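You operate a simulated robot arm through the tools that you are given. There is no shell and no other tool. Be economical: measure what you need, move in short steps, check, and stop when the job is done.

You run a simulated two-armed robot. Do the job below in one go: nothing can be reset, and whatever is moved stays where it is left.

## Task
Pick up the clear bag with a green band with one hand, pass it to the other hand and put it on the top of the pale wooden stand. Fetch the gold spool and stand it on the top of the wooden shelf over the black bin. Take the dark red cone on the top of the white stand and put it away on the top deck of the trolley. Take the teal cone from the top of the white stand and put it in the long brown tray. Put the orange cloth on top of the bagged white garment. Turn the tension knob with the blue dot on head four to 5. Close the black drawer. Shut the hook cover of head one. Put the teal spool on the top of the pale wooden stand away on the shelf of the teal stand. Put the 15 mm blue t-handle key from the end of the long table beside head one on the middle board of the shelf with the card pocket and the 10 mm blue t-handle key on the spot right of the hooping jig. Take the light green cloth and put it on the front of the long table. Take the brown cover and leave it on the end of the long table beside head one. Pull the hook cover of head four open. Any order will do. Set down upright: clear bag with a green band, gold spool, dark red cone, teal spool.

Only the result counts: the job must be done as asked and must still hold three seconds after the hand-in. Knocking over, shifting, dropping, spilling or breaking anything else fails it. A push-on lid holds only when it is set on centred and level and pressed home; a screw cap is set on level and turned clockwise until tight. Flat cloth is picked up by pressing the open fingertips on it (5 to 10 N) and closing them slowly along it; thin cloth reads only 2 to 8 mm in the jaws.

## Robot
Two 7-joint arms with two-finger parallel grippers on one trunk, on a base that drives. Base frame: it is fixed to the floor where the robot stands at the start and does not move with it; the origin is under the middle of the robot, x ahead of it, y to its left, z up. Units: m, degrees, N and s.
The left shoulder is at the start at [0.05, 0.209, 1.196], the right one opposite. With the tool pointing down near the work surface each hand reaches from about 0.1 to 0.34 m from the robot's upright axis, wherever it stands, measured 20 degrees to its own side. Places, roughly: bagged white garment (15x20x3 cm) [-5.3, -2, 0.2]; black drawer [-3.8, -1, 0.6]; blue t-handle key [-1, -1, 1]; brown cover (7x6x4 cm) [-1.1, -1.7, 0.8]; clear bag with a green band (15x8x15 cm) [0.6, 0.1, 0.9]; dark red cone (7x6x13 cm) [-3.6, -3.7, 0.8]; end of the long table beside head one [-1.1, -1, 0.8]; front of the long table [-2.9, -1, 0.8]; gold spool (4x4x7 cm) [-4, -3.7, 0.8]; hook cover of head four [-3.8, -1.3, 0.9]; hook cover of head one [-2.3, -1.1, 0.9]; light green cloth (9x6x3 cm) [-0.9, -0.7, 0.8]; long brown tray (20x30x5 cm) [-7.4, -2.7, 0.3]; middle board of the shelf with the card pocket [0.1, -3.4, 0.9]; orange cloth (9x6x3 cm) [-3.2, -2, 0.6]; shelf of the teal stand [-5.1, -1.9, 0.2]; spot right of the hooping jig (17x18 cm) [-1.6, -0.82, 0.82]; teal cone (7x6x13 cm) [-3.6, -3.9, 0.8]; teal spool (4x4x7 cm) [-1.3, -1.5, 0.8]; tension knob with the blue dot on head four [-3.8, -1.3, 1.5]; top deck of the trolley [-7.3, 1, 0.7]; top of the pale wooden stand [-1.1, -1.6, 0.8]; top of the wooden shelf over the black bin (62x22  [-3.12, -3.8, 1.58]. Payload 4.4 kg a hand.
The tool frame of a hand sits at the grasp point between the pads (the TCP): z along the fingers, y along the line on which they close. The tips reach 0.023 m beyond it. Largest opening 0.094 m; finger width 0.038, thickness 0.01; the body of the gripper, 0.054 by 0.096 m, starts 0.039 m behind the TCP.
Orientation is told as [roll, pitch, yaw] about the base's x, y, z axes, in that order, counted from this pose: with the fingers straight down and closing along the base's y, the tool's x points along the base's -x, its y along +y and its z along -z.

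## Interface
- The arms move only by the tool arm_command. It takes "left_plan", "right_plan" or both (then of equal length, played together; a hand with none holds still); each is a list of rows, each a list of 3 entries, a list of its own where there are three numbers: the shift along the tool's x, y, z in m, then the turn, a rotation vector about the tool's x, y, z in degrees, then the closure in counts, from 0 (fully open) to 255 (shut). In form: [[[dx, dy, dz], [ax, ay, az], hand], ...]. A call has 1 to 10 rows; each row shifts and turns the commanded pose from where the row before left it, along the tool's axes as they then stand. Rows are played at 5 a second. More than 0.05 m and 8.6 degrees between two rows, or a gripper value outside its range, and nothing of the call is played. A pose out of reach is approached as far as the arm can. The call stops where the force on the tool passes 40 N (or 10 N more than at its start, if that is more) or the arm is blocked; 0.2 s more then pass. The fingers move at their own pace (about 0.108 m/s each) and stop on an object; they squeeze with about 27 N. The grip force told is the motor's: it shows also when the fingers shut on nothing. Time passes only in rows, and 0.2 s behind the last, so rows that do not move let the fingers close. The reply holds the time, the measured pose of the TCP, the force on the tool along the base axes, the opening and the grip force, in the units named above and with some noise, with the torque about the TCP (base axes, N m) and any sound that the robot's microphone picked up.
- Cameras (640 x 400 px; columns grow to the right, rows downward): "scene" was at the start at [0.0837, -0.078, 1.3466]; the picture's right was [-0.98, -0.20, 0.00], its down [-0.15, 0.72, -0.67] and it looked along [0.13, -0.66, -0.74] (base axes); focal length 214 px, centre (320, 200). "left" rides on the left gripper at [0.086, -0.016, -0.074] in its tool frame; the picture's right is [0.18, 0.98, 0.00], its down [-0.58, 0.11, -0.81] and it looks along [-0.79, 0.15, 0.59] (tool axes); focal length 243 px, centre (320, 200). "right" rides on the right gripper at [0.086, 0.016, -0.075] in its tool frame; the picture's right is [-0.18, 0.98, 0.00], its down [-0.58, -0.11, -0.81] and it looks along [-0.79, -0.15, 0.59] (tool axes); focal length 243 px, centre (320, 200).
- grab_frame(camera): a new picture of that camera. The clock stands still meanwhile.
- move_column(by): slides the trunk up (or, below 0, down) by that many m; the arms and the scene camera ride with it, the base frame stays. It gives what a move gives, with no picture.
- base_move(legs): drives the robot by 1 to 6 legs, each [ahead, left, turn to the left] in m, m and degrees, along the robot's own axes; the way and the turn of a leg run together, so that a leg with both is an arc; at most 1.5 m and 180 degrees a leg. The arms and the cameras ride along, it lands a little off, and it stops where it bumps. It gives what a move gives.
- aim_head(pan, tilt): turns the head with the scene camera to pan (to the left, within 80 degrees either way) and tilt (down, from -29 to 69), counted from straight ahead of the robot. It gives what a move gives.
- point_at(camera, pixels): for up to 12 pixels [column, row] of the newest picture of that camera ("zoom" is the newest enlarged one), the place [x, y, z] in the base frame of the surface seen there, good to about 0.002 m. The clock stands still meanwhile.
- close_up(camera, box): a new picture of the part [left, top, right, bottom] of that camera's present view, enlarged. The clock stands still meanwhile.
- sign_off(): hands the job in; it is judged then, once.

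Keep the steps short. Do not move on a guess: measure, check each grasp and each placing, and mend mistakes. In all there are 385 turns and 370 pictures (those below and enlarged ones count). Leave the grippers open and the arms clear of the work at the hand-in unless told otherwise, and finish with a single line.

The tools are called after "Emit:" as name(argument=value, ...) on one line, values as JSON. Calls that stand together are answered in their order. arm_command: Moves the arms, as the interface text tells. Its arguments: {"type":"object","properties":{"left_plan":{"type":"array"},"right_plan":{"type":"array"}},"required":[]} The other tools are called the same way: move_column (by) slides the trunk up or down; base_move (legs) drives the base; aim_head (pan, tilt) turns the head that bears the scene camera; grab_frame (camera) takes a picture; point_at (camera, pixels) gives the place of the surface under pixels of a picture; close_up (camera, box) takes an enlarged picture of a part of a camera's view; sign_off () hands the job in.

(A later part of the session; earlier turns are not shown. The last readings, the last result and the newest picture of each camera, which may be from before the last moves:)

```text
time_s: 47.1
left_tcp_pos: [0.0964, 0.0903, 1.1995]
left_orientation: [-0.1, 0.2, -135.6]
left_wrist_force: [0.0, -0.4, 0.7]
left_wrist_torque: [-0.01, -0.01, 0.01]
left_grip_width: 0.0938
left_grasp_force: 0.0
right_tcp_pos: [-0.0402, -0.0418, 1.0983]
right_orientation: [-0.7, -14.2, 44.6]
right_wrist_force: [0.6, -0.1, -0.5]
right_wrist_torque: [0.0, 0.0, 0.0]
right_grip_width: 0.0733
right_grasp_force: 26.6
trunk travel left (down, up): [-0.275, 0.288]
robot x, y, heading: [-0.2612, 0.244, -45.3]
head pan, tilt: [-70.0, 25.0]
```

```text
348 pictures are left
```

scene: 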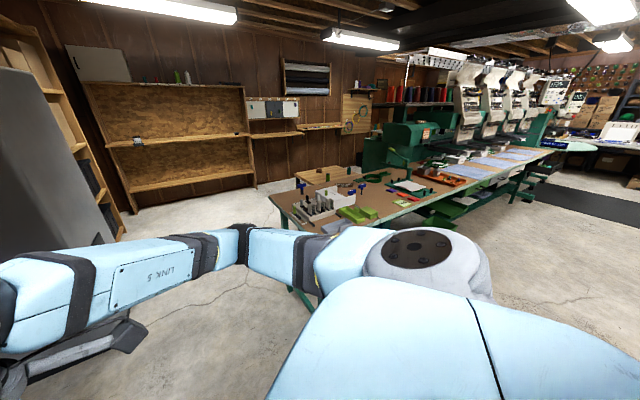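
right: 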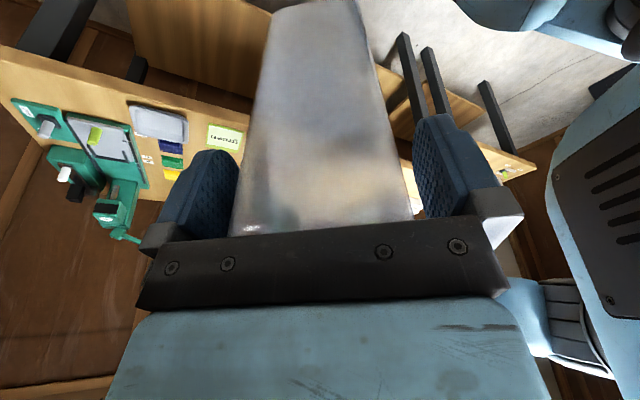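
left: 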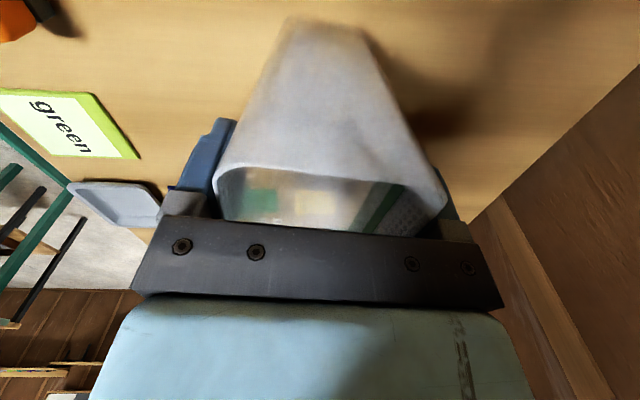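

Emit:
close_up(camera="scene", box=[250, 140, 490, 290])

Emit:
point_at(camera="scene", pixels=[[300, 174], [340, 167], [326, 177], [290, 183], [280, 205], [350, 210], [340, 228], [430, 200], [310, 226], [250, 225], [360, 240]])

```text
2.67 times, centred on (370, 215) of scene
```

zoom: 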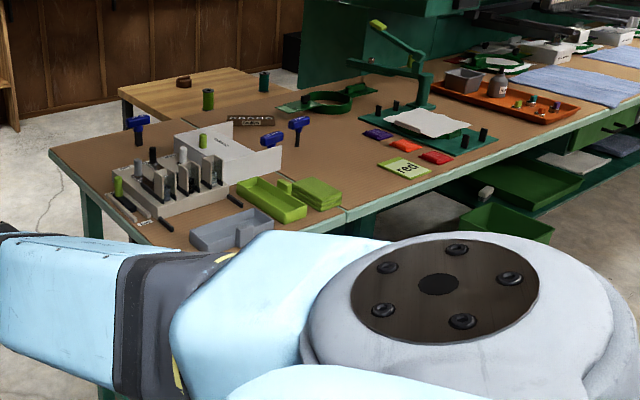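

```text
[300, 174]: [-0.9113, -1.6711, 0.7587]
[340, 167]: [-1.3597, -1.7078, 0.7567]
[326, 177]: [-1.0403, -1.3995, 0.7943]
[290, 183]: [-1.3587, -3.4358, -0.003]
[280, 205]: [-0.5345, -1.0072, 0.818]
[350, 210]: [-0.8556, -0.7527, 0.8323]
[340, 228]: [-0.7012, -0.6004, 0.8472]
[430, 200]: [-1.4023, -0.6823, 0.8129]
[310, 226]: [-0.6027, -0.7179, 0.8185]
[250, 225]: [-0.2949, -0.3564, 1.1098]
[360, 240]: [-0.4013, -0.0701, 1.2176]
```

Pale stand is the small table behind the long one. I measure the corridor past the grey cabinet.

Emit:
point_at(camera="scene", pixels=[[60, 160], [100, 225], [95, 200], [135, 205], [255, 185], [200, 200], [180, 225], [122, 95], [225, 155]])

Emit:
point_at(camera="zoom", pixels=[[120, 90], [160, 113], [225, 70], [295, 93], [182, 82], [263, 85], [207, 100], [52, 152], [88, 195], [245, 122]])

```text
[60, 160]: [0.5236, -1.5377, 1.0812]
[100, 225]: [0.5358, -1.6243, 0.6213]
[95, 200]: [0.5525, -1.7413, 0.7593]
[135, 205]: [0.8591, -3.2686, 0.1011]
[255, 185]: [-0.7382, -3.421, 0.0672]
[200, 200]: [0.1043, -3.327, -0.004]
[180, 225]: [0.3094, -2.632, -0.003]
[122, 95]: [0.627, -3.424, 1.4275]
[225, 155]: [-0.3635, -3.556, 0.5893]
```

```text
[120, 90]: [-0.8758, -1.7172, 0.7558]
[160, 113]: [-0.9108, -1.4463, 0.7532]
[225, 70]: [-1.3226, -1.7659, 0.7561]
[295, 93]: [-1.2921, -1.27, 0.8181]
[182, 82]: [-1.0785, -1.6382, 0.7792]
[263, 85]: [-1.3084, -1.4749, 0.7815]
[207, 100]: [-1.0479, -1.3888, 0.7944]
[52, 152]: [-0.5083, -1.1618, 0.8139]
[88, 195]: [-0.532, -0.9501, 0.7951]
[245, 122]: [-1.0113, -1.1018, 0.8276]
```

Emit:
base_move(legs=[[0, 0, -44.5], [0.45, 0.24, 0], [0.7, 0, 0], [0.7, 0, 0]])

Emit:
aim_head(pan=-75, tilt=35)

Emit:
grab_frame(camera="scene")

```text
time_s: 54.7
left_tcp_pos: [0.1052, -1.0699, 1.1986]
left_orientation: [-1.2, 1.0, -178.6]
left_wrist_force: [0.9, -0.6, 0.4]
left_wrist_torque: [-0.02, -0.01, 0.0]
left_grip_width: 0.0941
left_grasp_force: 0.0
right_tcp_pos: [-0.0854, -1.074, 1.1091]
right_orientation: [-1.9, -15.0, 1.5]
right_wrist_force: [0.6, -0.1, -0.4]
right_wrist_torque: [0.01, -0.01, -0.02]
right_grip_width: 0.0734
right_grasp_force: 27.7
trunk travel left (down, up): [-0.275, 0.288]
robot x, y, heading: [-0.0419, -0.7293, -89.1]
head pan, tilt: [-70.0, 25.0]
stopped in leg 3: the robot was blocked; the commanded pose is now the measured one
```

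```text
time_s: 55.4
left_tcp_pos: [0.1061, -1.0681, 1.199]
left_orientation: [-1.0, 0.9, -178.8]
left_wrist_force: [-0.9, 0.4, -0.8]
left_wrist_torque: [0.0, -0.03, 0.01]
left_grip_width: 0.0938
left_grasp_force: 0.0
right_tcp_pos: [-0.0853, -1.0711, 1.1078]
right_orientation: [-2.2, -14.7, 1.4]
right_wrist_force: [-0.9, 0.5, -0.5]
right_wrist_torque: [0.01, 0.02, 0.01]
right_grip_width: 0.0735
right_grasp_force: 27.3
trunk travel left (down, up): [-0.275, 0.288]
robot x, y, heading: [-0.0399, -0.7285, -89.4]
head pan, tilt: [-75.0, 35.0]
```

```text
346 pictures are left
```

scene: 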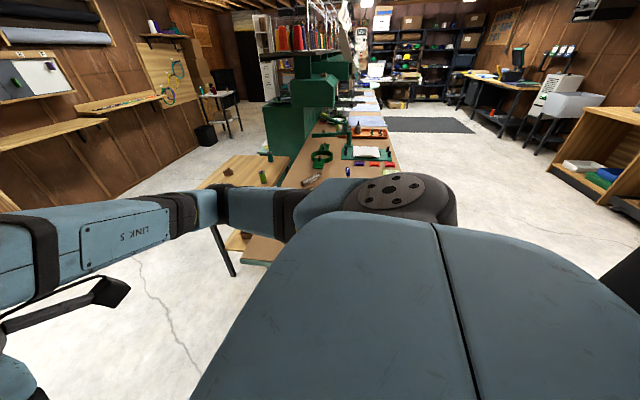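

Blocked around y −0.73. Look left for the cause.

Emit:
aim_head(pan=60, tilt=35)

Emit:
grab_frame(camera="scene")

Emit:
aim_head(pan=0, tilt=45)

Emit:
grab_frame(camera="scene")

```text
time_s: 57.6
left_tcp_pos: [0.106, -1.0683, 1.198]
left_orientation: [-0.9, 0.9, -178.9]
left_wrist_force: [-0.3, 0.1, 0.4]
left_wrist_torque: [-0.01, 0.02, 0.01]
left_grip_width: 0.0938
left_grasp_force: 0.0
right_tcp_pos: [-0.0849, -1.0727, 1.1066]
right_orientation: [-2.1, -14.8, 1.4]
right_wrist_force: [0.0, 0.3, 0.2]
right_wrist_torque: [0.04, 0.02, -0.02]
right_grip_width: 0.0734
right_grasp_force: 27.0
trunk travel left (down, up): [-0.275, 0.288]
robot x, y, heading: [-0.0444, -0.731, -89.3]
head pan, tilt: [60.0, 35.0]
```

```text
345 pictures are left
```

scene: 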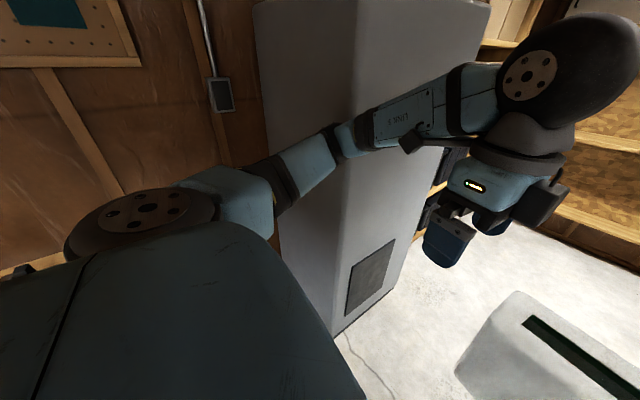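

```text
time_s: 58.9
left_tcp_pos: [0.1054, -1.0687, 1.1986]
left_orientation: [-0.9, 0.9, -178.9]
left_wrist_force: [0.4, 0.2, 0.5]
left_wrist_torque: [0.01, -0.01, -0.01]
left_grip_width: 0.094
left_grasp_force: 0.0
right_tcp_pos: [-0.0849, -1.0713, 1.1071]
right_orientation: [-2.2, -14.7, 1.5]
right_wrist_force: [-0.2, 0.1, -0.1]
right_wrist_torque: [-0.01, 0.03, -0.04]
right_grip_width: 0.0734
right_grasp_force: 27.0
trunk travel left (down, up): [-0.275, 0.288]
robot x, y, heading: [-0.0394, -0.7363, -89.0]
head pan, tilt: [0.0, 45.0]
```

```text
344 pictures are left
```

scene: 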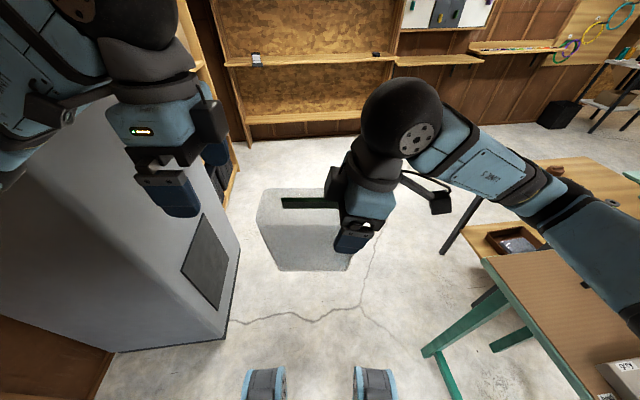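

The left elbow met the cabinet. I raise the trunk, shift right and carry on.

Emit:
move_column(by=0.12)

Emit:
base_move(legs=[[-0.05, 0, 0], [0, -0.17, 0], [0.9, 0, 0]])

Emit:
aim_head(pan=-65, tilt=40)

Emit:
grab_frame(camera="scene")

```text
time_s: 60.4
left_tcp_pos: [0.1088, -1.0682, 1.3128]
left_orientation: [-1.9, 0.7, -178.9]
left_wrist_force: [-0.2, -0.1, -0.8]
left_wrist_torque: [0.01, -0.02, 0.0]
left_grip_width: 0.0937
left_grasp_force: 0.0
right_tcp_pos: [-0.0839, -1.0704, 1.2271]
right_orientation: [-2.1, -14.7, 1.4]
right_wrist_force: [-0.9, -0.5, 0.0]
right_wrist_torque: [0.05, 0.0, 0.03]
right_grip_width: 0.0735
right_grasp_force: 26.9
trunk travel left (down, up): [-0.395, 0.168]
robot x, y, heading: [-0.04, -0.7297, -89.3]
head pan, tilt: [0.0, 45.0]
```

```text
time_s: 67.3
left_tcp_pos: [-0.0548, -1.9468, 1.3079]
left_orientation: [-2.4, 0.3, -179.7]
left_wrist_force: [-0.6, -0.4, -0.3]
left_wrist_torque: [0.02, 0.01, 0.0]
left_grip_width: 0.0942
left_grasp_force: 0.1
right_tcp_pos: [-0.2465, -1.9444, 1.2186]
right_orientation: [-0.8, -14.2, 0.1]
right_wrist_force: [0.6, 0.6, -0.2]
right_wrist_torque: [0.01, 0.01, 0.01]
right_grip_width: 0.0735
right_grasp_force: 28.1
trunk travel left (down, up): [-0.395, 0.168]
robot x, y, heading: [-0.2015, -1.582, -90.4]
head pan, tilt: [0.0, 45.0]
```

```text
time_s: 68.7
left_tcp_pos: [-0.0544, -1.9476, 1.3078]
left_orientation: [-2.2, 0.4, -179.8]
left_wrist_force: [0.3, -0.2, -0.3]
left_wrist_torque: [0.0, 0.0, -0.01]
left_grip_width: 0.0939
left_grasp_force: 0.1
right_tcp_pos: [-0.2457, -1.9449, 1.2197]
right_orientation: [-0.8, -14.2, 0.2]
right_wrist_force: [0.1, 0.5, 0.1]
right_wrist_torque: [0.01, -0.03, -0.03]
right_grip_width: 0.0734
right_grasp_force: 26.3
trunk travel left (down, up): [-0.395, 0.168]
robot x, y, heading: [-0.2044, -1.584, -90.1]
head pan, tilt: [-65.0, 40.0]
```

```text
343 pictures are left
```

scene: 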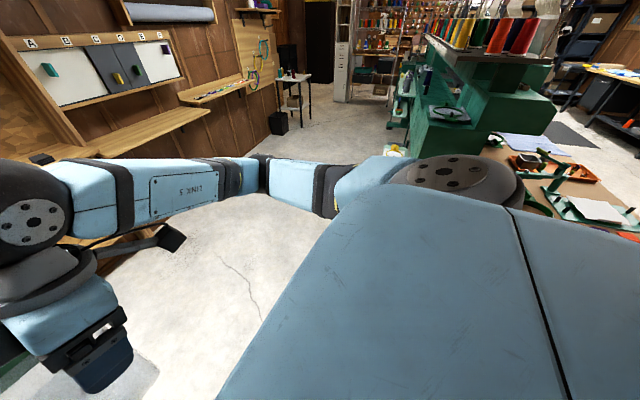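

Emit:
base_move(legs=[[0, 0, -90]])

Emit:
aim_head(pan=0, tilt=45)

Emit:
grab_frame(camera="scene")

```text
time_s: 73.0
left_tcp_pos: [-0.5717, -1.728, 1.308]
left_orientation: [-2.2, 0.3, 89.2]
left_wrist_force: [-0.8, -0.2, 0.5]
left_wrist_torque: [0.01, -0.01, 0.02]
left_grip_width: 0.0938
left_grasp_force: 0.2
right_tcp_pos: [-0.5655, -1.5381, 1.2197]
right_orientation: [-0.7, -14.1, -90.8]
right_wrist_force: [-0.8, -0.3, -0.5]
right_wrist_torque: [0.01, 0.0, 0.01]
right_grip_width: 0.0737
right_grasp_force: 27.3
trunk travel left (down, up): [-0.395, 0.168]
robot x, y, heading: [-0.2078, -1.5861, 178.9]
head pan, tilt: [-65.0, 40.0]
```

```text
time_s: 74.3
left_tcp_pos: [-0.5709, -1.7283, 1.308]
left_orientation: [-2.3, 0.2, 89.3]
left_wrist_force: [-0.3, 0.7, 0.3]
left_wrist_torque: [0.02, -0.02, 0.01]
left_grip_width: 0.0941
left_grasp_force: 0.0
right_tcp_pos: [-0.5661, -1.5365, 1.2188]
right_orientation: [-0.8, -14.2, -90.7]
right_wrist_force: [-0.2, 0.0, 0.0]
right_wrist_torque: [0.01, 0.0, -0.01]
right_grip_width: 0.0735
right_grasp_force: 27.4
trunk travel left (down, up): [-0.395, 0.168]
robot x, y, heading: [-0.2066, -1.5841, 179.1]
head pan, tilt: [0.0, 45.0]
```

```text
342 pictures are left
```

scene: 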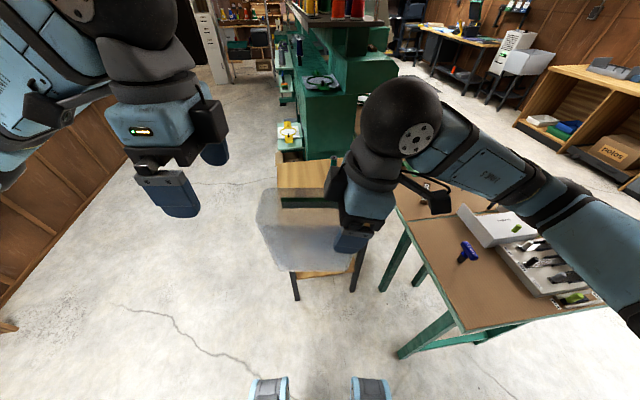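

Emit:
base_move(legs=[[0.2, 0, 1]])

Emit:
aim_head(pan=0, tilt=50)

Emit:
grab_frame(camera="scene")

Emit:
grab_frame(camera="left")

Emit:
grab_frame(camera="right")

```text
time_s: 75.9
left_tcp_pos: [-0.7668, -1.733, 1.3083]
left_orientation: [-2.3, 0.3, 90.2]
left_wrist_force: [0.0, 0.2, 0.7]
left_wrist_torque: [-0.03, -0.02, 0.02]
left_grip_width: 0.094
left_grasp_force: 0.2
right_tcp_pos: [-0.7645, -1.5411, 1.2186]
right_orientation: [-0.7, -14.2, -89.7]
right_wrist_force: [-0.1, -1.0, -0.3]
right_wrist_torque: [0.0, 0.0, 0.0]
right_grip_width: 0.0736
right_grasp_force: 27.2
trunk travel left (down, up): [-0.395, 0.168]
robot x, y, heading: [-0.4067, -1.585, 179.9]
head pan, tilt: [0.0, 45.0]
```

```text
time_s: 76.6
left_tcp_pos: [-0.7664, -1.7328, 1.3072]
left_orientation: [-2.4, 0.3, 90.2]
left_wrist_force: [0.2, -0.7, 0.9]
left_wrist_torque: [0.01, 0.02, 0.02]
left_grip_width: 0.0942
left_grasp_force: 0.0
right_tcp_pos: [-0.7645, -1.5409, 1.2203]
right_orientation: [-0.7, -14.2, -89.8]
right_wrist_force: [0.4, -0.4, 0.6]
right_wrist_torque: [0.04, 0.01, -0.01]
right_grip_width: 0.0734
right_grasp_force: 27.2
trunk travel left (down, up): [-0.395, 0.168]
robot x, y, heading: [-0.402, -1.5779, 180.1]
head pan, tilt: [0.0, 50.0]
```

```text
341 pictures are left
```

scene: 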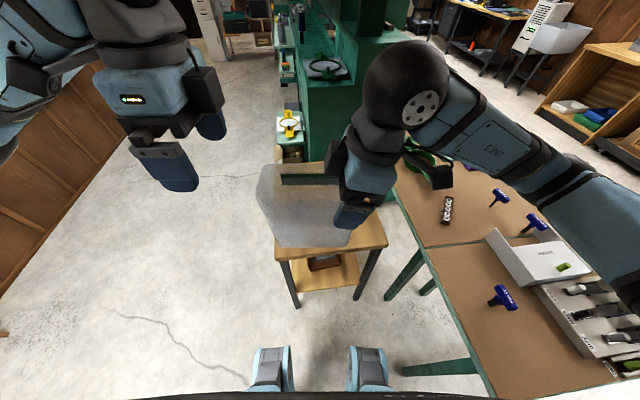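

```text
340 pictures are left
```

left: 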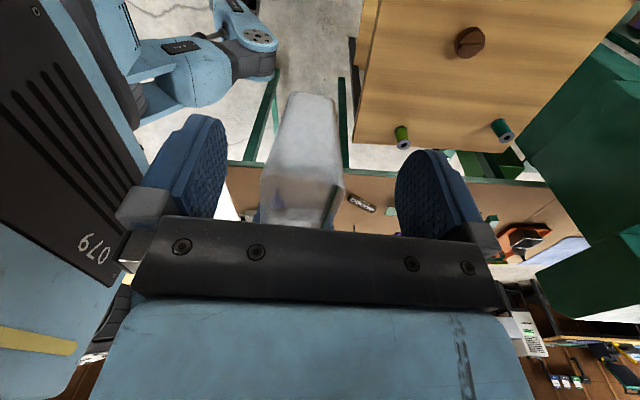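

```text
339 pictures are left
```

right: 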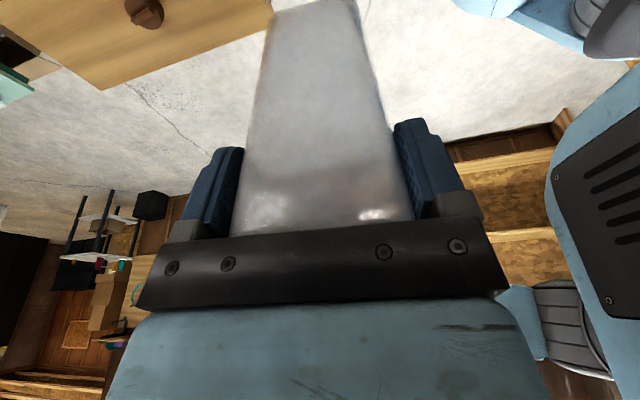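

Left camera shows the stand top. I measure its corners and objects there.

Emit:
point_at(camera="left", pixels=[[354, 141], [382, 5], [470, 42], [403, 138], [500, 130], [520, 160], [450, 148], [404, 147], [503, 138], [380, 90], [600, 20]])

Emit:
point_at(camera="scene", pixels=[[276, 258], [386, 245], [378, 208], [320, 255], [500, 298], [540, 222], [498, 197], [465, 260]])

```text
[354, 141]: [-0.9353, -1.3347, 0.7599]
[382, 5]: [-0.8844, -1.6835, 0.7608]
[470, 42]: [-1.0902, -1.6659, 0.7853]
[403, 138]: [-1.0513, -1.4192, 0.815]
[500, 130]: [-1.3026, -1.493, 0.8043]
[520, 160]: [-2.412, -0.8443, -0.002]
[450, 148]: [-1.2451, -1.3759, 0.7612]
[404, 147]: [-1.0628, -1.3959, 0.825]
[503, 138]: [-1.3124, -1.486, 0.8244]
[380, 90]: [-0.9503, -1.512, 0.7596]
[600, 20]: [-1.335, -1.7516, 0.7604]
```

```text
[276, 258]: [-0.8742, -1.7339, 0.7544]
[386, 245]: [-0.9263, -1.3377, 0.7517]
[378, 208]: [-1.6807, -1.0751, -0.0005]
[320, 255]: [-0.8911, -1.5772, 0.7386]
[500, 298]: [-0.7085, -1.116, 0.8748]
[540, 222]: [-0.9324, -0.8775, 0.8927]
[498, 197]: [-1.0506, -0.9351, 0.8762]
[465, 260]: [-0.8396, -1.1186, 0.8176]
```

Emit:
point_at(camera="scene", pixels=[[440, 175], [490, 150], [540, 180], [600, 230], [400, 110], [300, 200]])

Emit:
base_move(legs=[[0.12, -0.055, 0]])

```text
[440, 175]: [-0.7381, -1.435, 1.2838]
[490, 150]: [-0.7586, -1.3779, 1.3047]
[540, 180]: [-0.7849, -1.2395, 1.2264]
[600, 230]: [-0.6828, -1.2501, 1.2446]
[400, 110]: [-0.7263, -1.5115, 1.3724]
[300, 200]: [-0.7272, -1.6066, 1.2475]
```

```text
time_s: 77.9
left_tcp_pos: [-0.886, -1.6784, 1.3084]
left_orientation: [-2.3, 0.3, 90.3]
left_wrist_force: [0.0, -0.1, -0.6]
left_wrist_torque: [0.03, -0.01, 0.01]
left_grip_width: 0.0939
left_grasp_force: 0.1
right_tcp_pos: [-0.883, -1.4869, 1.2189]
right_orientation: [-0.8, -14.2, -89.7]
right_wrist_force: [0.6, -0.2, -0.6]
right_wrist_torque: [0.04, -0.01, 0.01]
right_grip_width: 0.0734
right_grasp_force: 26.9
trunk travel left (down, up): [-0.395, 0.168]
robot x, y, heading: [-0.5223, -1.525, 179.9]
head pan, tilt: [0.0, 50.0]
```

Emit:
arm_command(right_plan=[[[0, -0.038, 0], [0, 0, 0], 255], [[0, -0.039, 0], [0, 0, 0], 255], [[0.0098, 0, 0.0388], [0, 0, 0], 255], [[0.0098, 0, 0.0388], [0, 0, 0], 255], [[0.0098, 0, 0.0388], [0, 0, 0], 255]])

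```text
time_s: 79.1
left_tcp_pos: [-0.8852, -1.679, 1.3071]
left_orientation: [-2.3, 0.3, 90.4]
left_wrist_force: [-0.2, 1.4, 0.1]
left_wrist_torque: [-0.01, -0.01, 0.0]
left_grip_width: 0.0937
left_grasp_force: 0.0
right_tcp_pos: [-0.9168, -1.4866, 1.0985]
right_orientation: [-0.8, -14.2, -89.6]
right_wrist_force: [-0.7, -0.5, -0.2]
right_wrist_torque: [0.03, -0.03, -0.01]
right_grip_width: 0.0733
right_grasp_force: 27.1
right hand out of reach, approached as far as the arm can: row 1, 2
trunk travel left (down, up): [-0.395, 0.168]
robot x, y, heading: [-0.524, -1.525, 179.9]
head pan, tilt: [0.0, 50.0]
```

Emit:
base_move(legs=[[0.044, 0, 0]])

Emit:
arm_command(right_plan=[[[0.0098, 0, 0.0388], [0, 0, 0], 255], [[0.0098, 0, 0.0388], [0, 0, 0], 255], [[0.0098, 0, 0.0388], [0, 0, 0], 255], [[0.0098, 0, 0.0388], [0, 0, 0], 255]])

Emit:
grab_frame(camera="scene")

Emit:
grab_frame(camera="left")

```text
time_s: 80.0
left_tcp_pos: [-0.9288, -1.6789, 1.3086]
left_orientation: [-2.2, 0.3, 90.3]
left_wrist_force: [-0.3, 0.5, 0.5]
left_wrist_torque: [-0.03, 0.0, 0.03]
left_grip_width: 0.0941
left_grasp_force: 0.0
right_tcp_pos: [-0.9564, -1.4867, 1.1006]
right_orientation: [-0.8, -14.2, -89.7]
right_wrist_force: [0.6, 0.3, -1.1]
right_wrist_torque: [0.01, 0.02, 0.02]
right_grip_width: 0.0736
right_grasp_force: 26.7
trunk travel left (down, up): [-0.395, 0.168]
robot x, y, heading: [-0.5658, -1.5275, 180.0]
head pan, tilt: [0.0, 50.0]
```

```text
time_s: 81.0
left_tcp_pos: [-0.928, -1.6778, 1.3092]
left_orientation: [-2.3, 0.3, 90.4]
left_wrist_force: [0.0, 0.1, 1.4]
left_wrist_torque: [-0.02, -0.03, 0.04]
left_grip_width: 0.094
left_grasp_force: 0.0
right_tcp_pos: [-0.9589, -1.487, 0.938]
right_orientation: [-0.6, -14.2, -89.7]
right_wrist_force: [0.0, 0.0, 0.0]
right_wrist_torque: [-0.01, 0.0, 0.02]
right_grip_width: 0.0734
right_grasp_force: 27.5
trunk travel left (down, up): [-0.395, 0.168]
robot x, y, heading: [-0.5665, -1.5251, 179.7]
head pan, tilt: [0.0, 50.0]
```

```text
338 pictures are left
```

scene: 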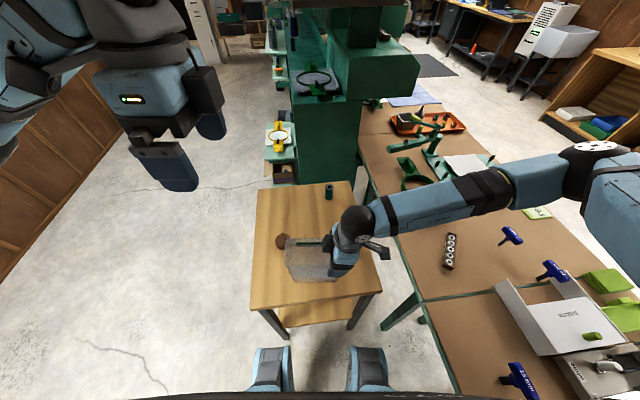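

```text
337 pictures are left
```

left: 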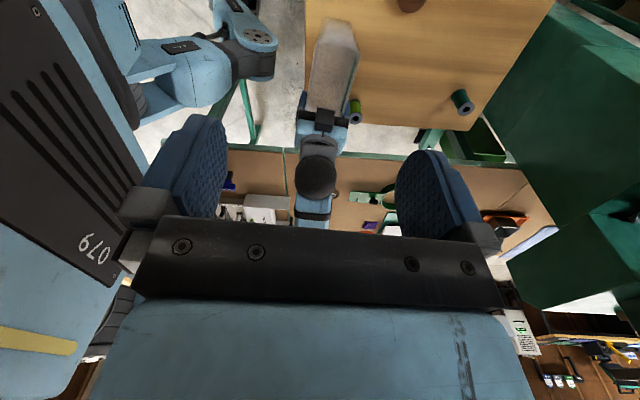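

Emit:
arm_command(right_plan=[[[0.0061, 0, 0.0242], [0, 0, 0], 255], [[0.0061, 0, 0.0242], [0, 0, 0], 255], [[0, 0, 0], [0, 0, 0], 255]])

Emit:
close_up(camera="scene", box=[240, 180, 400, 330])

```text
time_s: 81.8
left_tcp_pos: [-0.9288, -1.6776, 1.3085]
left_orientation: [-2.4, 0.3, 90.3]
left_wrist_force: [0.2, -0.7, 0.8]
left_wrist_torque: [0.01, 0.01, -0.01]
left_grip_width: 0.0941
left_grasp_force: 0.1
right_tcp_pos: [-0.96, -1.4875, 0.8902]
right_orientation: [-0.7, -14.2, -89.7]
right_wrist_force: [-0.8, -0.4, -0.4]
right_wrist_torque: [0.0, -0.01, -0.04]
right_grip_width: 0.0738
right_grasp_force: 27.3
trunk travel left (down, up): [-0.395, 0.168]
robot x, y, heading: [-0.5669, -1.5276, 179.9]
head pan, tilt: [0.0, 50.0]
```

```text
2.67 times, centred on (320, 255) of scene
```

zoom: 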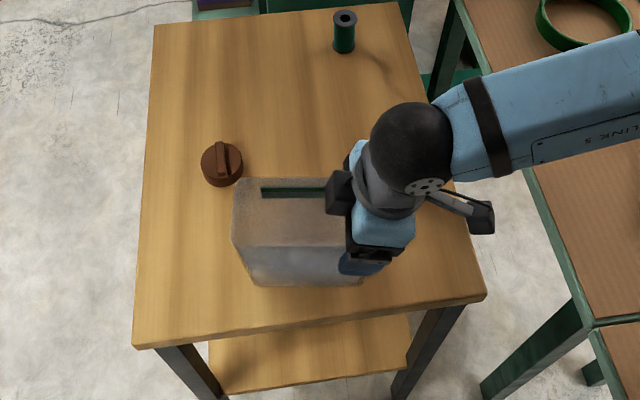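

Emit:
arm_command(right_plan=[[[0.001, 0, 0.0039], [0, 0, 0], 255], [[0.0005, 0, 0.002], [0, 0, 0], 255]])

```text
time_s: 82.4
left_tcp_pos: [-0.9289, -1.6777, 1.3085]
left_orientation: [-2.2, 0.4, 90.4]
left_wrist_force: [-0.6, -0.1, -0.8]
left_wrist_torque: [0.02, 0.02, 0.02]
left_grip_width: 0.0943
left_grasp_force: 0.0
right_tcp_pos: [-0.9599, -1.487, 0.8842]
right_orientation: [-0.7, -14.2, -89.8]
right_wrist_force: [0.8, -0.1, -0.8]
right_wrist_torque: [0.04, 0.01, 0.03]
right_grip_width: 0.0735
right_grasp_force: 26.9
trunk travel left (down, up): [-0.395, 0.168]
robot x, y, heading: [-0.5668, -1.5271, 179.8]
head pan, tilt: [0.0, 50.0]
```

Emit:
arm_command(right_plan=[[[0.0005, 0, 0.002], [0, 0, 0], 255], [[0.0005, 0, 0.0015], [0, 0, 0], 255]])

```text
time_s: 83.0
left_tcp_pos: [-0.9287, -1.6781, 1.3082]
left_orientation: [-2.3, 0.3, 90.3]
left_wrist_force: [0.2, -0.2, 0.8]
left_wrist_torque: [0.05, 0.03, 0.02]
left_grip_width: 0.0941
left_grasp_force: 0.0
right_tcp_pos: [-0.9599, -1.4872, 0.879]
right_orientation: [-0.7, -14.3, -89.7]
right_wrist_force: [-0.3, 0.2, -0.2]
right_wrist_torque: [0.03, 0.03, -0.02]
right_grip_width: 0.0734
right_grasp_force: 27.5
trunk travel left (down, up): [-0.395, 0.168]
robot x, y, heading: [-0.5628, -1.5252, 180.0]
head pan, tilt: [0.0, 50.0]
```

Emit:
arm_command(right_plan=[[[0.0005, 0, 0.0018], [0, 0, 0], 255], [[0.0005, 0, 0.0015], [0, 0, 0], 255]])

```text
time_s: 83.6
left_tcp_pos: [-0.9281, -1.6779, 1.3083]
left_orientation: [-2.2, 0.3, 90.4]
left_wrist_force: [0.0, 0.5, 0.0]
left_wrist_torque: [-0.01, 0.02, 0.0]
left_grip_width: 0.094
left_grasp_force: 0.1
right_tcp_pos: [-0.9601, -1.4868, 0.8774]
right_orientation: [-0.8, -14.4, -89.7]
right_wrist_force: [-1.6, 2.0, 12.7]
right_wrist_torque: [-0.16, -0.2, -0.06]
right_grip_width: 0.0733
right_grasp_force: 27.3
trunk travel left (down, up): [-0.395, 0.168]
robot x, y, heading: [-0.5667, -1.5261, 179.7]
head pan, tilt: [0.0, 50.0]
```

Contact (12.7 N). Open and lift off along the tilt.

Emit:
arm_command(right_plan=[[[0, 0, 0], [0, 0, 0], 0], [[0, 0, 0], [0, 0, 0], 0], [[0, 0, 0], [0, 0, 0], 0], [[-0.005, 0, -0.02], [0, 0, 0], 0], [[-0.008, 0, -0.035], [0, 0, 0], 0], [[-0.01, 0, -0.04], [0, 0, 0], 0], [[-0.01, 0, -0.04], [0, 0, 0], 0], [[-0.01, 0, -0.04], [0, 0, 0], 0]])

Emit:
grab_frame(camera="scene")

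```text
time_s: 85.4
left_tcp_pos: [-0.9285, -1.6785, 1.308]
left_orientation: [-2.3, 0.3, 90.2]
left_wrist_force: [-0.2, -0.5, 0.9]
left_wrist_torque: [0.03, -0.02, -0.02]
left_grip_width: 0.0939
left_grasp_force: 0.0
right_tcp_pos: [-0.958, -1.4839, 1.0568]
right_orientation: [-0.7, -14.3, -89.7]
right_wrist_force: [0.3, 0.4, 0.3]
right_wrist_torque: [-0.02, -0.02, -0.03]
right_grip_width: 0.0936
right_grasp_force: 0.1
trunk travel left (down, up): [-0.395, 0.168]
robot x, y, heading: [-0.5684, -1.5255, 179.8]
head pan, tilt: [0.0, 50.0]
```

```text
335 pictures are left
```

scene: 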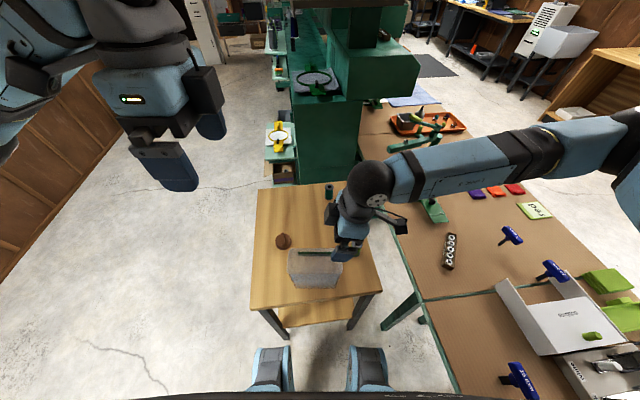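

Bag stands upright. While here, I zoom in on the keys to read their labels.

Emit:
close_up(camera="scene", box=[480, 210, 640, 310])

Emit:
close_up(camera="scene", box=[480, 310, 624, 400])

```text
4.00 times, centred on (560, 260) of scene
```

zoom: 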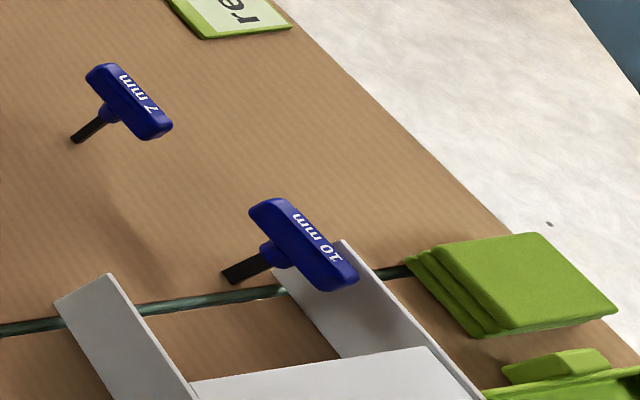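

```text
4.44 times, centred on (552, 355) of scene
```

zoom: 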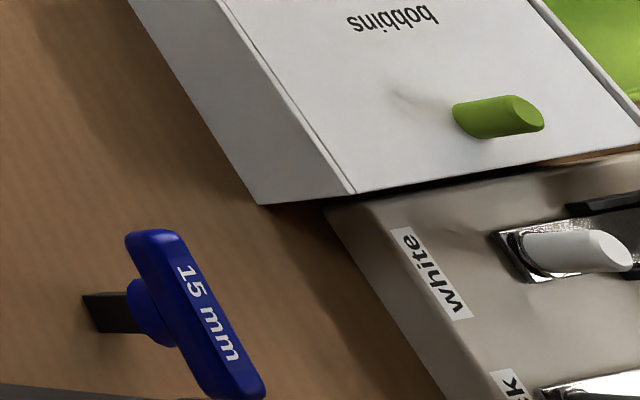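

15 mm key is at about (−0.71, −1.116). I back away, untilt the right hand while turning it, then stand at the table's end.

Emit:
base_move(legs=[[-0.35, 0, 0], [0, -0.25, 0]])

Emit:
arm_command(right_plan=[[[0, 0, 0], [0, 7.1, 0], 0], [[0, 0, 0], [0, 7.1, 0], 0], [[0, 0, 0], [0, 0, 8.5], 0], [[0, 0, 0], [0, 0, 8.5], 0], [[0, 0, 0], [0, 0, 8.5], 0], [[0, 0, 0], [0, 0, 8.5], 0], [[0, 0, 0], [0, 0, 8.5], 0], [[0, 0, 0], [0, 0, 8.5], 0], [[0, 0, 0], [0, 0, 8.5], 0], [[0, 0, 0], [0, 0, 8.5], 0]], left_plan=[[[0, 0, 0], [0, 0, -8.5], 0], [[0, 0, 0], [0, 0, -8.5], 0], [[0, 0, 0], [0, 0, -8.5], 0], [[0, 0, 0], [0, 0, -8.5], 0], [[0, 0, 0], [0, 0, -8.5], 0], [[0, 0, 0], [0, 0, -8.5], 0], [[0, 0, 0], [0, 0, -8.5], 0], [[0, 0, 0], [0, 0, -8.5], 0], [[0, 0, 0], [0, 0, -8.5], 0], [[0, 0, 0], [0, 0, -8.5], 0]])

Emit:
aim_head(pan=-20, tilt=50)

Emit:
grab_frame(camera="scene")

```text
time_s: 90.0
left_tcp_pos: [-0.5791, -1.4287, 1.3076]
left_orientation: [-2.4, 0.3, 90.4]
left_wrist_force: [0.0, -0.6, -0.7]
left_wrist_torque: [0.0, 0.02, -0.01]
left_grip_width: 0.094
left_grasp_force: 0.0
right_tcp_pos: [-0.6084, -1.2331, 1.0562]
right_orientation: [-0.8, -14.2, -89.7]
right_wrist_force: [-0.4, -0.9, -0.8]
right_wrist_torque: [0.0, -0.02, -0.02]
right_grip_width: 0.0942
right_grasp_force: 0.1
trunk travel left (down, up): [-0.395, 0.168]
robot x, y, heading: [-0.2138, -1.2821, 180.2]
head pan, tilt: [0.0, 50.0]
```

```text
time_s: 92.2
left_tcp_pos: [-0.5803, -1.4286, 1.3085]
left_orientation: [0.2, 2.4, 175.3]
left_wrist_force: [0.6, -1.1, 0.4]
left_wrist_torque: [0.01, -0.02, -0.01]
left_grip_width: 0.0936
left_grasp_force: 0.0
right_tcp_pos: [-0.6086, -1.2334, 1.0564]
right_orientation: [-0.2, -0.7, -158.0]
right_wrist_force: [-1.1, 0.0, 0.6]
right_wrist_torque: [-0.03, -0.01, 0.03]
right_grip_width: 0.0939
right_grasp_force: 0.0
trunk travel left (down, up): [-0.395, 0.168]
robot x, y, heading: [-0.2174, -1.2773, 180.0]
head pan, tilt: [0.0, 50.0]
```

```text
time_s: 93.1
left_tcp_pos: [-0.5793, -1.4283, 1.3088]
left_orientation: [0.1, 2.3, 175.2]
left_wrist_force: [-0.4, -0.7, -0.8]
left_wrist_torque: [-0.01, 0.02, -0.02]
left_grip_width: 0.094
left_grasp_force: 0.0
right_tcp_pos: [-0.6094, -1.2338, 1.0571]
right_orientation: [-0.2, -0.6, -157.9]
right_wrist_force: [-0.7, -0.7, -0.1]
right_wrist_torque: [0.01, -0.03, 0.03]
right_grip_width: 0.0938
right_grasp_force: 0.1
trunk travel left (down, up): [-0.395, 0.168]
robot x, y, heading: [-0.2168, -1.2808, 180.2]
head pan, tilt: [-20.0, 50.0]
```

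```text
332 pictures are left
```

scene: 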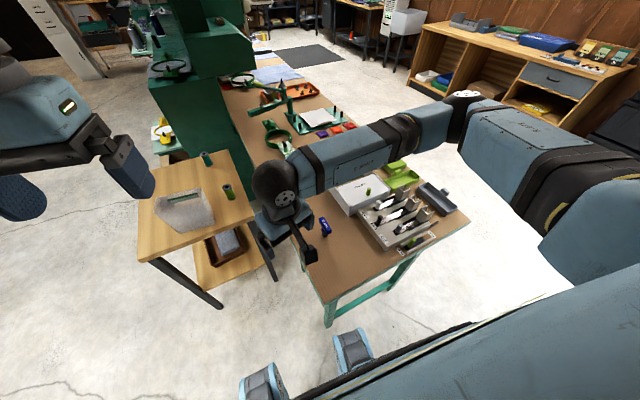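

Emit:
close_up(camera="scene", box=[280, 180, 400, 270])

Emit:
point_at(camera="scene", pixels=[[321, 300], [470, 218], [400, 280], [340, 285]])

```text
4.44 times, centred on (340, 225) of scene
```

zoom: 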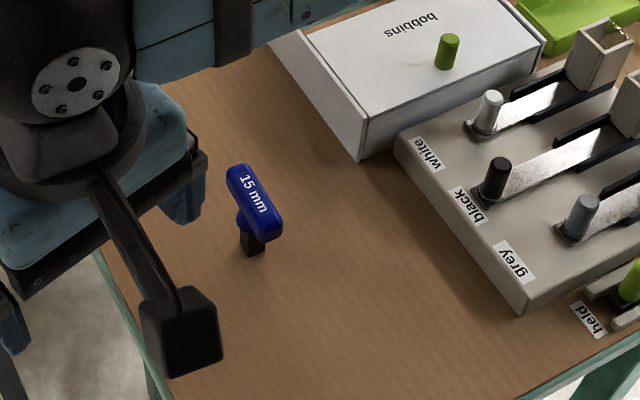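

```text
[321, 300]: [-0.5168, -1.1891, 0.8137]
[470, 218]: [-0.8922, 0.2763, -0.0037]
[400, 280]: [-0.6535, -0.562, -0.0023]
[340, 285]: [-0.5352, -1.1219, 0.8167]
```

Emit:
point_at(camera="zoom", pixels=[[240, 170], [255, 200], [272, 232], [233, 180], [262, 178], [250, 245], [252, 254], [228, 168], [250, 168], [280, 230]])

```text
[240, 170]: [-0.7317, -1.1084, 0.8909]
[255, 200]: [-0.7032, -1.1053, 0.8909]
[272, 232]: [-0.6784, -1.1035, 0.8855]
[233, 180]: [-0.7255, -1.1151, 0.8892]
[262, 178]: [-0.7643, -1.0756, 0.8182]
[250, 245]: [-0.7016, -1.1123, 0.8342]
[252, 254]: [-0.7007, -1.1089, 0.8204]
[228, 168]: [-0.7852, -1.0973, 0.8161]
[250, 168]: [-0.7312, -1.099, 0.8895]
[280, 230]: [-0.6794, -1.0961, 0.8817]
```

Emit:
point_at(camera="zoom", pixels=[[358, 155], [268, 45], [300, 100], [362, 125], [405, 160], [523, 312]])

Emit:
arm_command(right_plan=[[[0, 0, 0], [0, 0, 5.7], 130], [[0, 0, 0], [0, 0, 5.7], 130], [[0, 0, 0], [0, 0, 5.7], 130], [[-0.028, -0.04, 0], [0, 0, 0], 130], [[-0.028, -0.04, 0], [0, 0, 0], 130], [[-0.028, -0.04, 0], [0, 0, 0], 130], [[0, -0.017, 0], [0, 0, 0], 130], [[0, 0, 0.04], [0, 0, 0], 130], [[0, 0, 0.04], [0, 0, 0], 130]])

Emit:
grab_frame(camera="right")

```text
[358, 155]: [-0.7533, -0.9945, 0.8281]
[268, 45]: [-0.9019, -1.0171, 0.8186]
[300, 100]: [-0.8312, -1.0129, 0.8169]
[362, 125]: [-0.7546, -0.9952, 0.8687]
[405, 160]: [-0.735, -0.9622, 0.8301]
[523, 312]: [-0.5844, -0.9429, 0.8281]
```

```text
time_s: 95.1
left_tcp_pos: [-0.5797, -1.4285, 1.308]
left_orientation: [0.1, 2.4, 175.3]
left_wrist_force: [0.6, -0.4, -0.5]
left_wrist_torque: [0.0, -0.01, -0.02]
left_grip_width: 0.094
left_grasp_force: 0.0
right_tcp_pos: [-0.7073, -1.1033, 0.9781]
right_orientation: [0.1, -0.7, -174.9]
right_wrist_force: [0.9, -0.5, -0.9]
right_wrist_torque: [0.01, -0.01, -0.01]
right_grip_width: 0.0462
right_grasp_force: 0.1
trunk travel left (down, up): [-0.395, 0.168]
robot x, y, heading: [-0.2123, -1.2742, 180.2]
head pan, tilt: [-20.0, 50.0]
```

```text
330 pictures are left
```

right: 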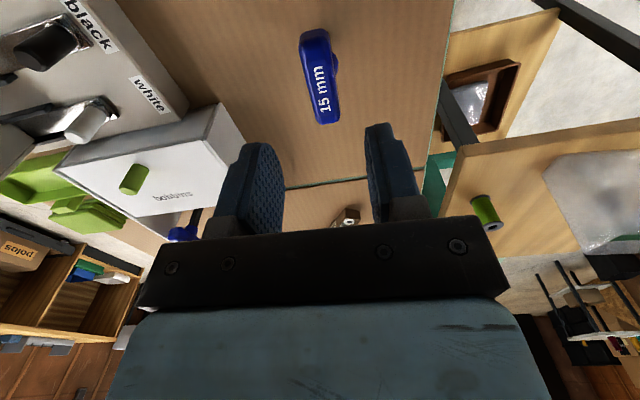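

Emit:
point_at(camera="right", pixels=[[315, 40], [320, 75], [327, 112], [302, 70], [333, 60]])

```text
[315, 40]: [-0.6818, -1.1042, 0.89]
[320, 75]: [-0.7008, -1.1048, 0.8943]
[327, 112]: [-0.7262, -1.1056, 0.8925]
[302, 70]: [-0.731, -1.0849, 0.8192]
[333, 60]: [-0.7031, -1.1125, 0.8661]
```

Emit:
arm_command(right_plan=[[[0, 0.0015, 0.04], [0, 0, 0], 130], [[0, 0, 0.04], [0, 0, 0], 130], [[0, 0, 0.02], [0, 0, 0], 130], [[0, 0, 0], [0, 0, 0], 255], [[0, 0, 0], [0, 0, 0], 255], [[0, 0, 0], [0, 0, 0], 255]])

Emit:
grab_frame(camera="right")

```text
time_s: 96.5
left_tcp_pos: [-0.5798, -1.4283, 1.3084]
left_orientation: [0.2, 2.3, 175.3]
left_wrist_force: [0.6, -0.1, 0.5]
left_wrist_torque: [0.04, -0.01, 0.0]
left_grip_width: 0.0939
left_grasp_force: 0.0
right_tcp_pos: [-0.7065, -1.1064, 0.8779]
right_orientation: [0.1, -0.7, -175.0]
right_wrist_force: [0.2, -1.4, -0.8]
right_wrist_torque: [0.02, 0.03, -0.02]
right_grip_width: 0.0199
right_grasp_force: 27.3
trunk travel left (down, up): [-0.395, 0.168]
robot x, y, heading: [-0.2108, -1.2792, 179.7]
head pan, tilt: [-20.0, 50.0]
```

```text
329 pictures are left
```

right: 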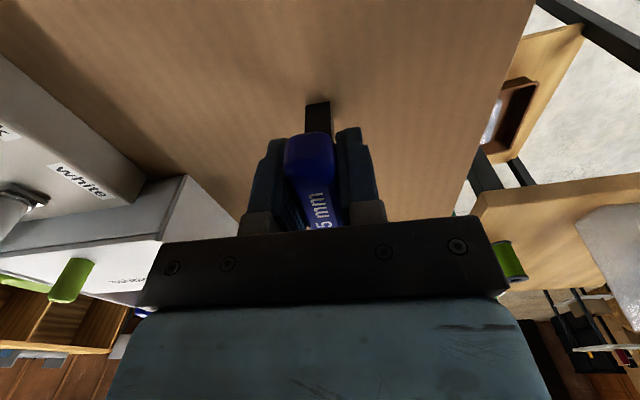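

Key held (20 mm). Lift, back off and drive to the shelf with the card pocket.

Emit:
arm_command(right_plan=[[[0, 0, -0.03], [0, 0, 0], 255], [[0, 0, -0.04], [0, 0, 0], 255], [[0, 0, -0.04], [0, 0, 0], 255], [[0, 0, -0.04], [0, 0, 0], 255]])

Emit:
base_move(legs=[[-0.15, 0, 0], [0, 1.1, 0], [0, 0, 90]])

Emit:
aim_head(pan=0, tilt=20)

Emit:
grab_frame(camera="scene")

```text
time_s: 97.5
left_tcp_pos: [-0.5802, -1.4284, 1.31]
left_orientation: [0.1, 2.3, 175.4]
left_wrist_force: [-0.8, -0.8, 0.2]
left_wrist_torque: [0.01, 0.02, 0.04]
left_grip_width: 0.0941
left_grasp_force: 0.1
right_tcp_pos: [-0.7045, -1.108, 1.0277]
right_orientation: [0.0, -0.7, -175.0]
right_wrist_force: [-0.8, 0.5, -2.0]
right_wrist_torque: [-0.02, -0.02, -0.02]
right_grip_width: 0.0196
right_grasp_force: 26.9
trunk travel left (down, up): [-0.395, 0.168]
robot x, y, heading: [-0.2158, -1.2784, 179.9]
head pan, tilt: [-20.0, 50.0]
```

```text
time_s: 112.1
left_tcp_pos: [0.0787, -2.7336, 1.3075]
left_orientation: [0.1, 2.4, -95.1]
left_wrist_force: [0.8, -0.2, 0.1]
left_wrist_torque: [0.04, 0.0, -0.02]
left_grip_width: 0.0941
left_grasp_force: 0.1
right_tcp_pos: [-0.2428, -2.8572, 1.0288]
right_orientation: [0.0, -0.7, -85.3]
right_wrist_force: [0.5, 0.9, -1.8]
right_wrist_torque: [0.01, -0.01, 0.0]
right_grip_width: 0.0195
right_grasp_force: 27.4
trunk travel left (down, up): [-0.395, 0.168]
robot x, y, heading: [-0.0718, -2.3652, -90.3]
head pan, tilt: [-20.0, 50.0]
```

```text
time_s: 113.1
left_tcp_pos: [0.0799, -2.7359, 1.3074]
left_orientation: [0.0, 2.2, -95.1]
left_wrist_force: [0.9, -0.3, -0.1]
left_wrist_torque: [-0.01, 0.02, 0.02]
left_grip_width: 0.0937
left_grasp_force: 0.1
right_tcp_pos: [-0.2438, -2.8577, 1.0282]
right_orientation: [0.0, -0.7, -85.3]
right_wrist_force: [0.6, 0.2, -1.9]
right_wrist_torque: [0.02, 0.0, 0.02]
right_grip_width: 0.0196
right_grasp_force: 27.2
trunk travel left (down, up): [-0.395, 0.168]
robot x, y, heading: [-0.068, -2.37, -90.3]
head pan, tilt: [0.0, 20.0]
```

```text
328 pictures are left
```

scene: 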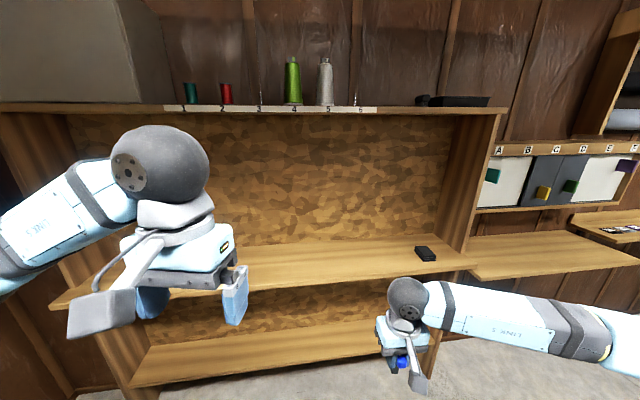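

Emit:
point_at(camera="scene", pixels=[[330, 250], [340, 275], [420, 262], [425, 250], [270, 260], [460, 255], [530, 265], [350, 110], [330, 330], [440, 240]])

Emit:
close_up(camera="scene", box=[240, 220, 480, 370])

```text
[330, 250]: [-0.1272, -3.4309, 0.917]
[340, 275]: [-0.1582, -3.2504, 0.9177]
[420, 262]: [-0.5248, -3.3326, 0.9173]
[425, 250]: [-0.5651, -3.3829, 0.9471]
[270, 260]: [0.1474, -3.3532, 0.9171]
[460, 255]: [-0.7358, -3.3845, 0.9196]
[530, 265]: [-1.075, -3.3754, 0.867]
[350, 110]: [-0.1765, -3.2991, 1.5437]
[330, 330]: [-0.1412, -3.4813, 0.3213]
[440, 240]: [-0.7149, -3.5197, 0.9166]
```

```text
2.67 times, centred on (360, 295) of scene
```

zoom: 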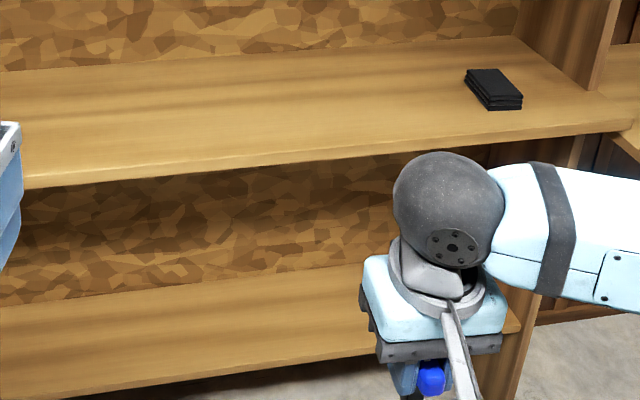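

Middle board is z 0.917, front edge y ≈ −3.24. Drive ahead 0.40.

Emit:
base_move(legs=[[0.4, 0, 0]])

Emit:
aim_head(pan=-15, tilt=45)

Emit:
grab_frame(camera="scene")

```text
time_s: 115.6
left_tcp_pos: [0.0781, -3.1333, 1.3093]
left_orientation: [0.1, 2.2, -95.0]
left_wrist_force: [-0.3, 0.5, -0.3]
left_wrist_torque: [-0.03, -0.02, 0.02]
left_grip_width: 0.0939
left_grasp_force: 0.0
right_tcp_pos: [-0.2459, -3.256, 1.0287]
right_orientation: [-0.1, -0.7, -85.1]
right_wrist_force: [0.2, -1.0, -1.3]
right_wrist_torque: [0.02, -0.02, -0.03]
right_grip_width: 0.0199
right_grasp_force: 27.3
trunk travel left (down, up): [-0.395, 0.168]
robot x, y, heading: [-0.0685, -2.7722, -90.2]
head pan, tilt: [0.0, 20.0]
```

```text
time_s: 116.5
left_tcp_pos: [0.0779, -3.1324, 1.3084]
left_orientation: [0.2, 2.3, -95.0]
left_wrist_force: [-0.4, 1.1, 0.2]
left_wrist_torque: [-0.07, -0.01, 0.0]
left_grip_width: 0.0942
left_grasp_force: 0.0
right_tcp_pos: [-0.2459, -3.2572, 1.0284]
right_orientation: [0.0, -0.7, -85.3]
right_wrist_force: [-0.2, -0.7, -1.5]
right_wrist_torque: [-0.01, 0.02, 0.0]
right_grip_width: 0.0197
right_grasp_force: 27.0
trunk travel left (down, up): [-0.395, 0.168]
robot x, y, heading: [-0.067, -2.7701, -90.5]
head pan, tilt: [-15.0, 45.0]
```

```text
326 pictures are left
```

scene: 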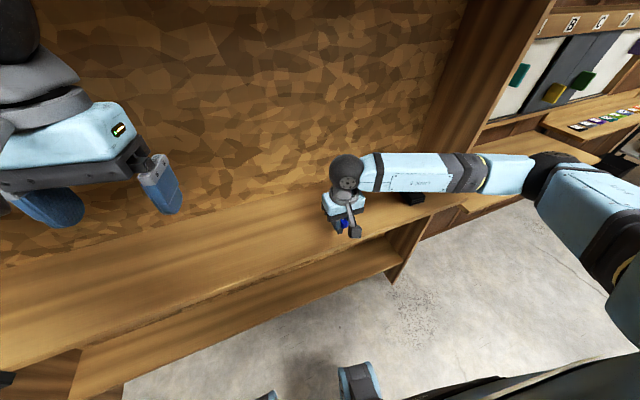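

Emit:
arm_command(right_plan=[[[-0.04, 0, 0], [0, 0, 0], 255], [[-0.04, 0, 0], [0, 0, 0], 255], [[0, 0, 0.025], [0, 0, 0], 255], [[0, 0, 0.02], [0, 0, 0], 255]])

```text
time_s: 117.5
left_tcp_pos: [0.0776, -3.132, 1.3082]
left_orientation: [0.0, 2.4, -95.1]
left_wrist_force: [0.3, -0.4, 0.8]
left_wrist_torque: [0.01, -0.01, 0.02]
left_grip_width: 0.0939
left_grasp_force: 0.0
right_tcp_pos: [-0.2393, -3.3381, 0.9842]
right_orientation: [0.0, -0.7, -85.2]
right_wrist_force: [0.1, -0.7, -0.9]
right_wrist_torque: [0.01, 0.01, -0.02]
right_grip_width: 0.0196
right_grasp_force: 26.8
trunk travel left (down, up): [-0.395, 0.168]
robot x, y, heading: [-0.0711, -2.7696, -90.4]
head pan, tilt: [-15.0, 45.0]
```

Emit:
arm_command(right_plan=[[[0, 0, 0.004], [0, 0, 0], 255], [[0, 0, 0.002], [0, 0, 0], 255]])

Emit:
grab_frame(camera="right")

```text
time_s: 118.0
left_tcp_pos: [0.0769, -3.1328, 1.3081]
left_orientation: [0.1, 2.3, -95.0]
left_wrist_force: [0.5, -0.9, 0.5]
left_wrist_torque: [0.02, 0.0, -0.01]
left_grip_width: 0.0941
left_grasp_force: 0.1
right_tcp_pos: [-0.2373, -3.3378, 0.9785]
right_orientation: [0.0, -0.7, -85.2]
right_wrist_force: [0.6, -0.5, -1.1]
right_wrist_torque: [-0.03, 0.01, -0.03]
right_grip_width: 0.0195
right_grasp_force: 27.3
trunk travel left (down, up): [-0.395, 0.168]
robot x, y, heading: [-0.0719, -2.7694, -90.3]
head pan, tilt: [-15.0, 45.0]
```

```text
325 pictures are left
```

right: 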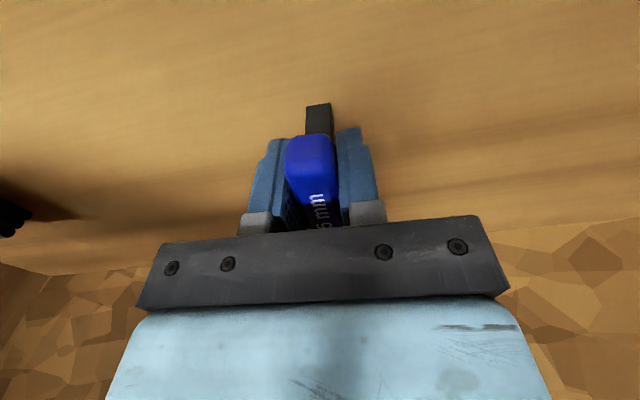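

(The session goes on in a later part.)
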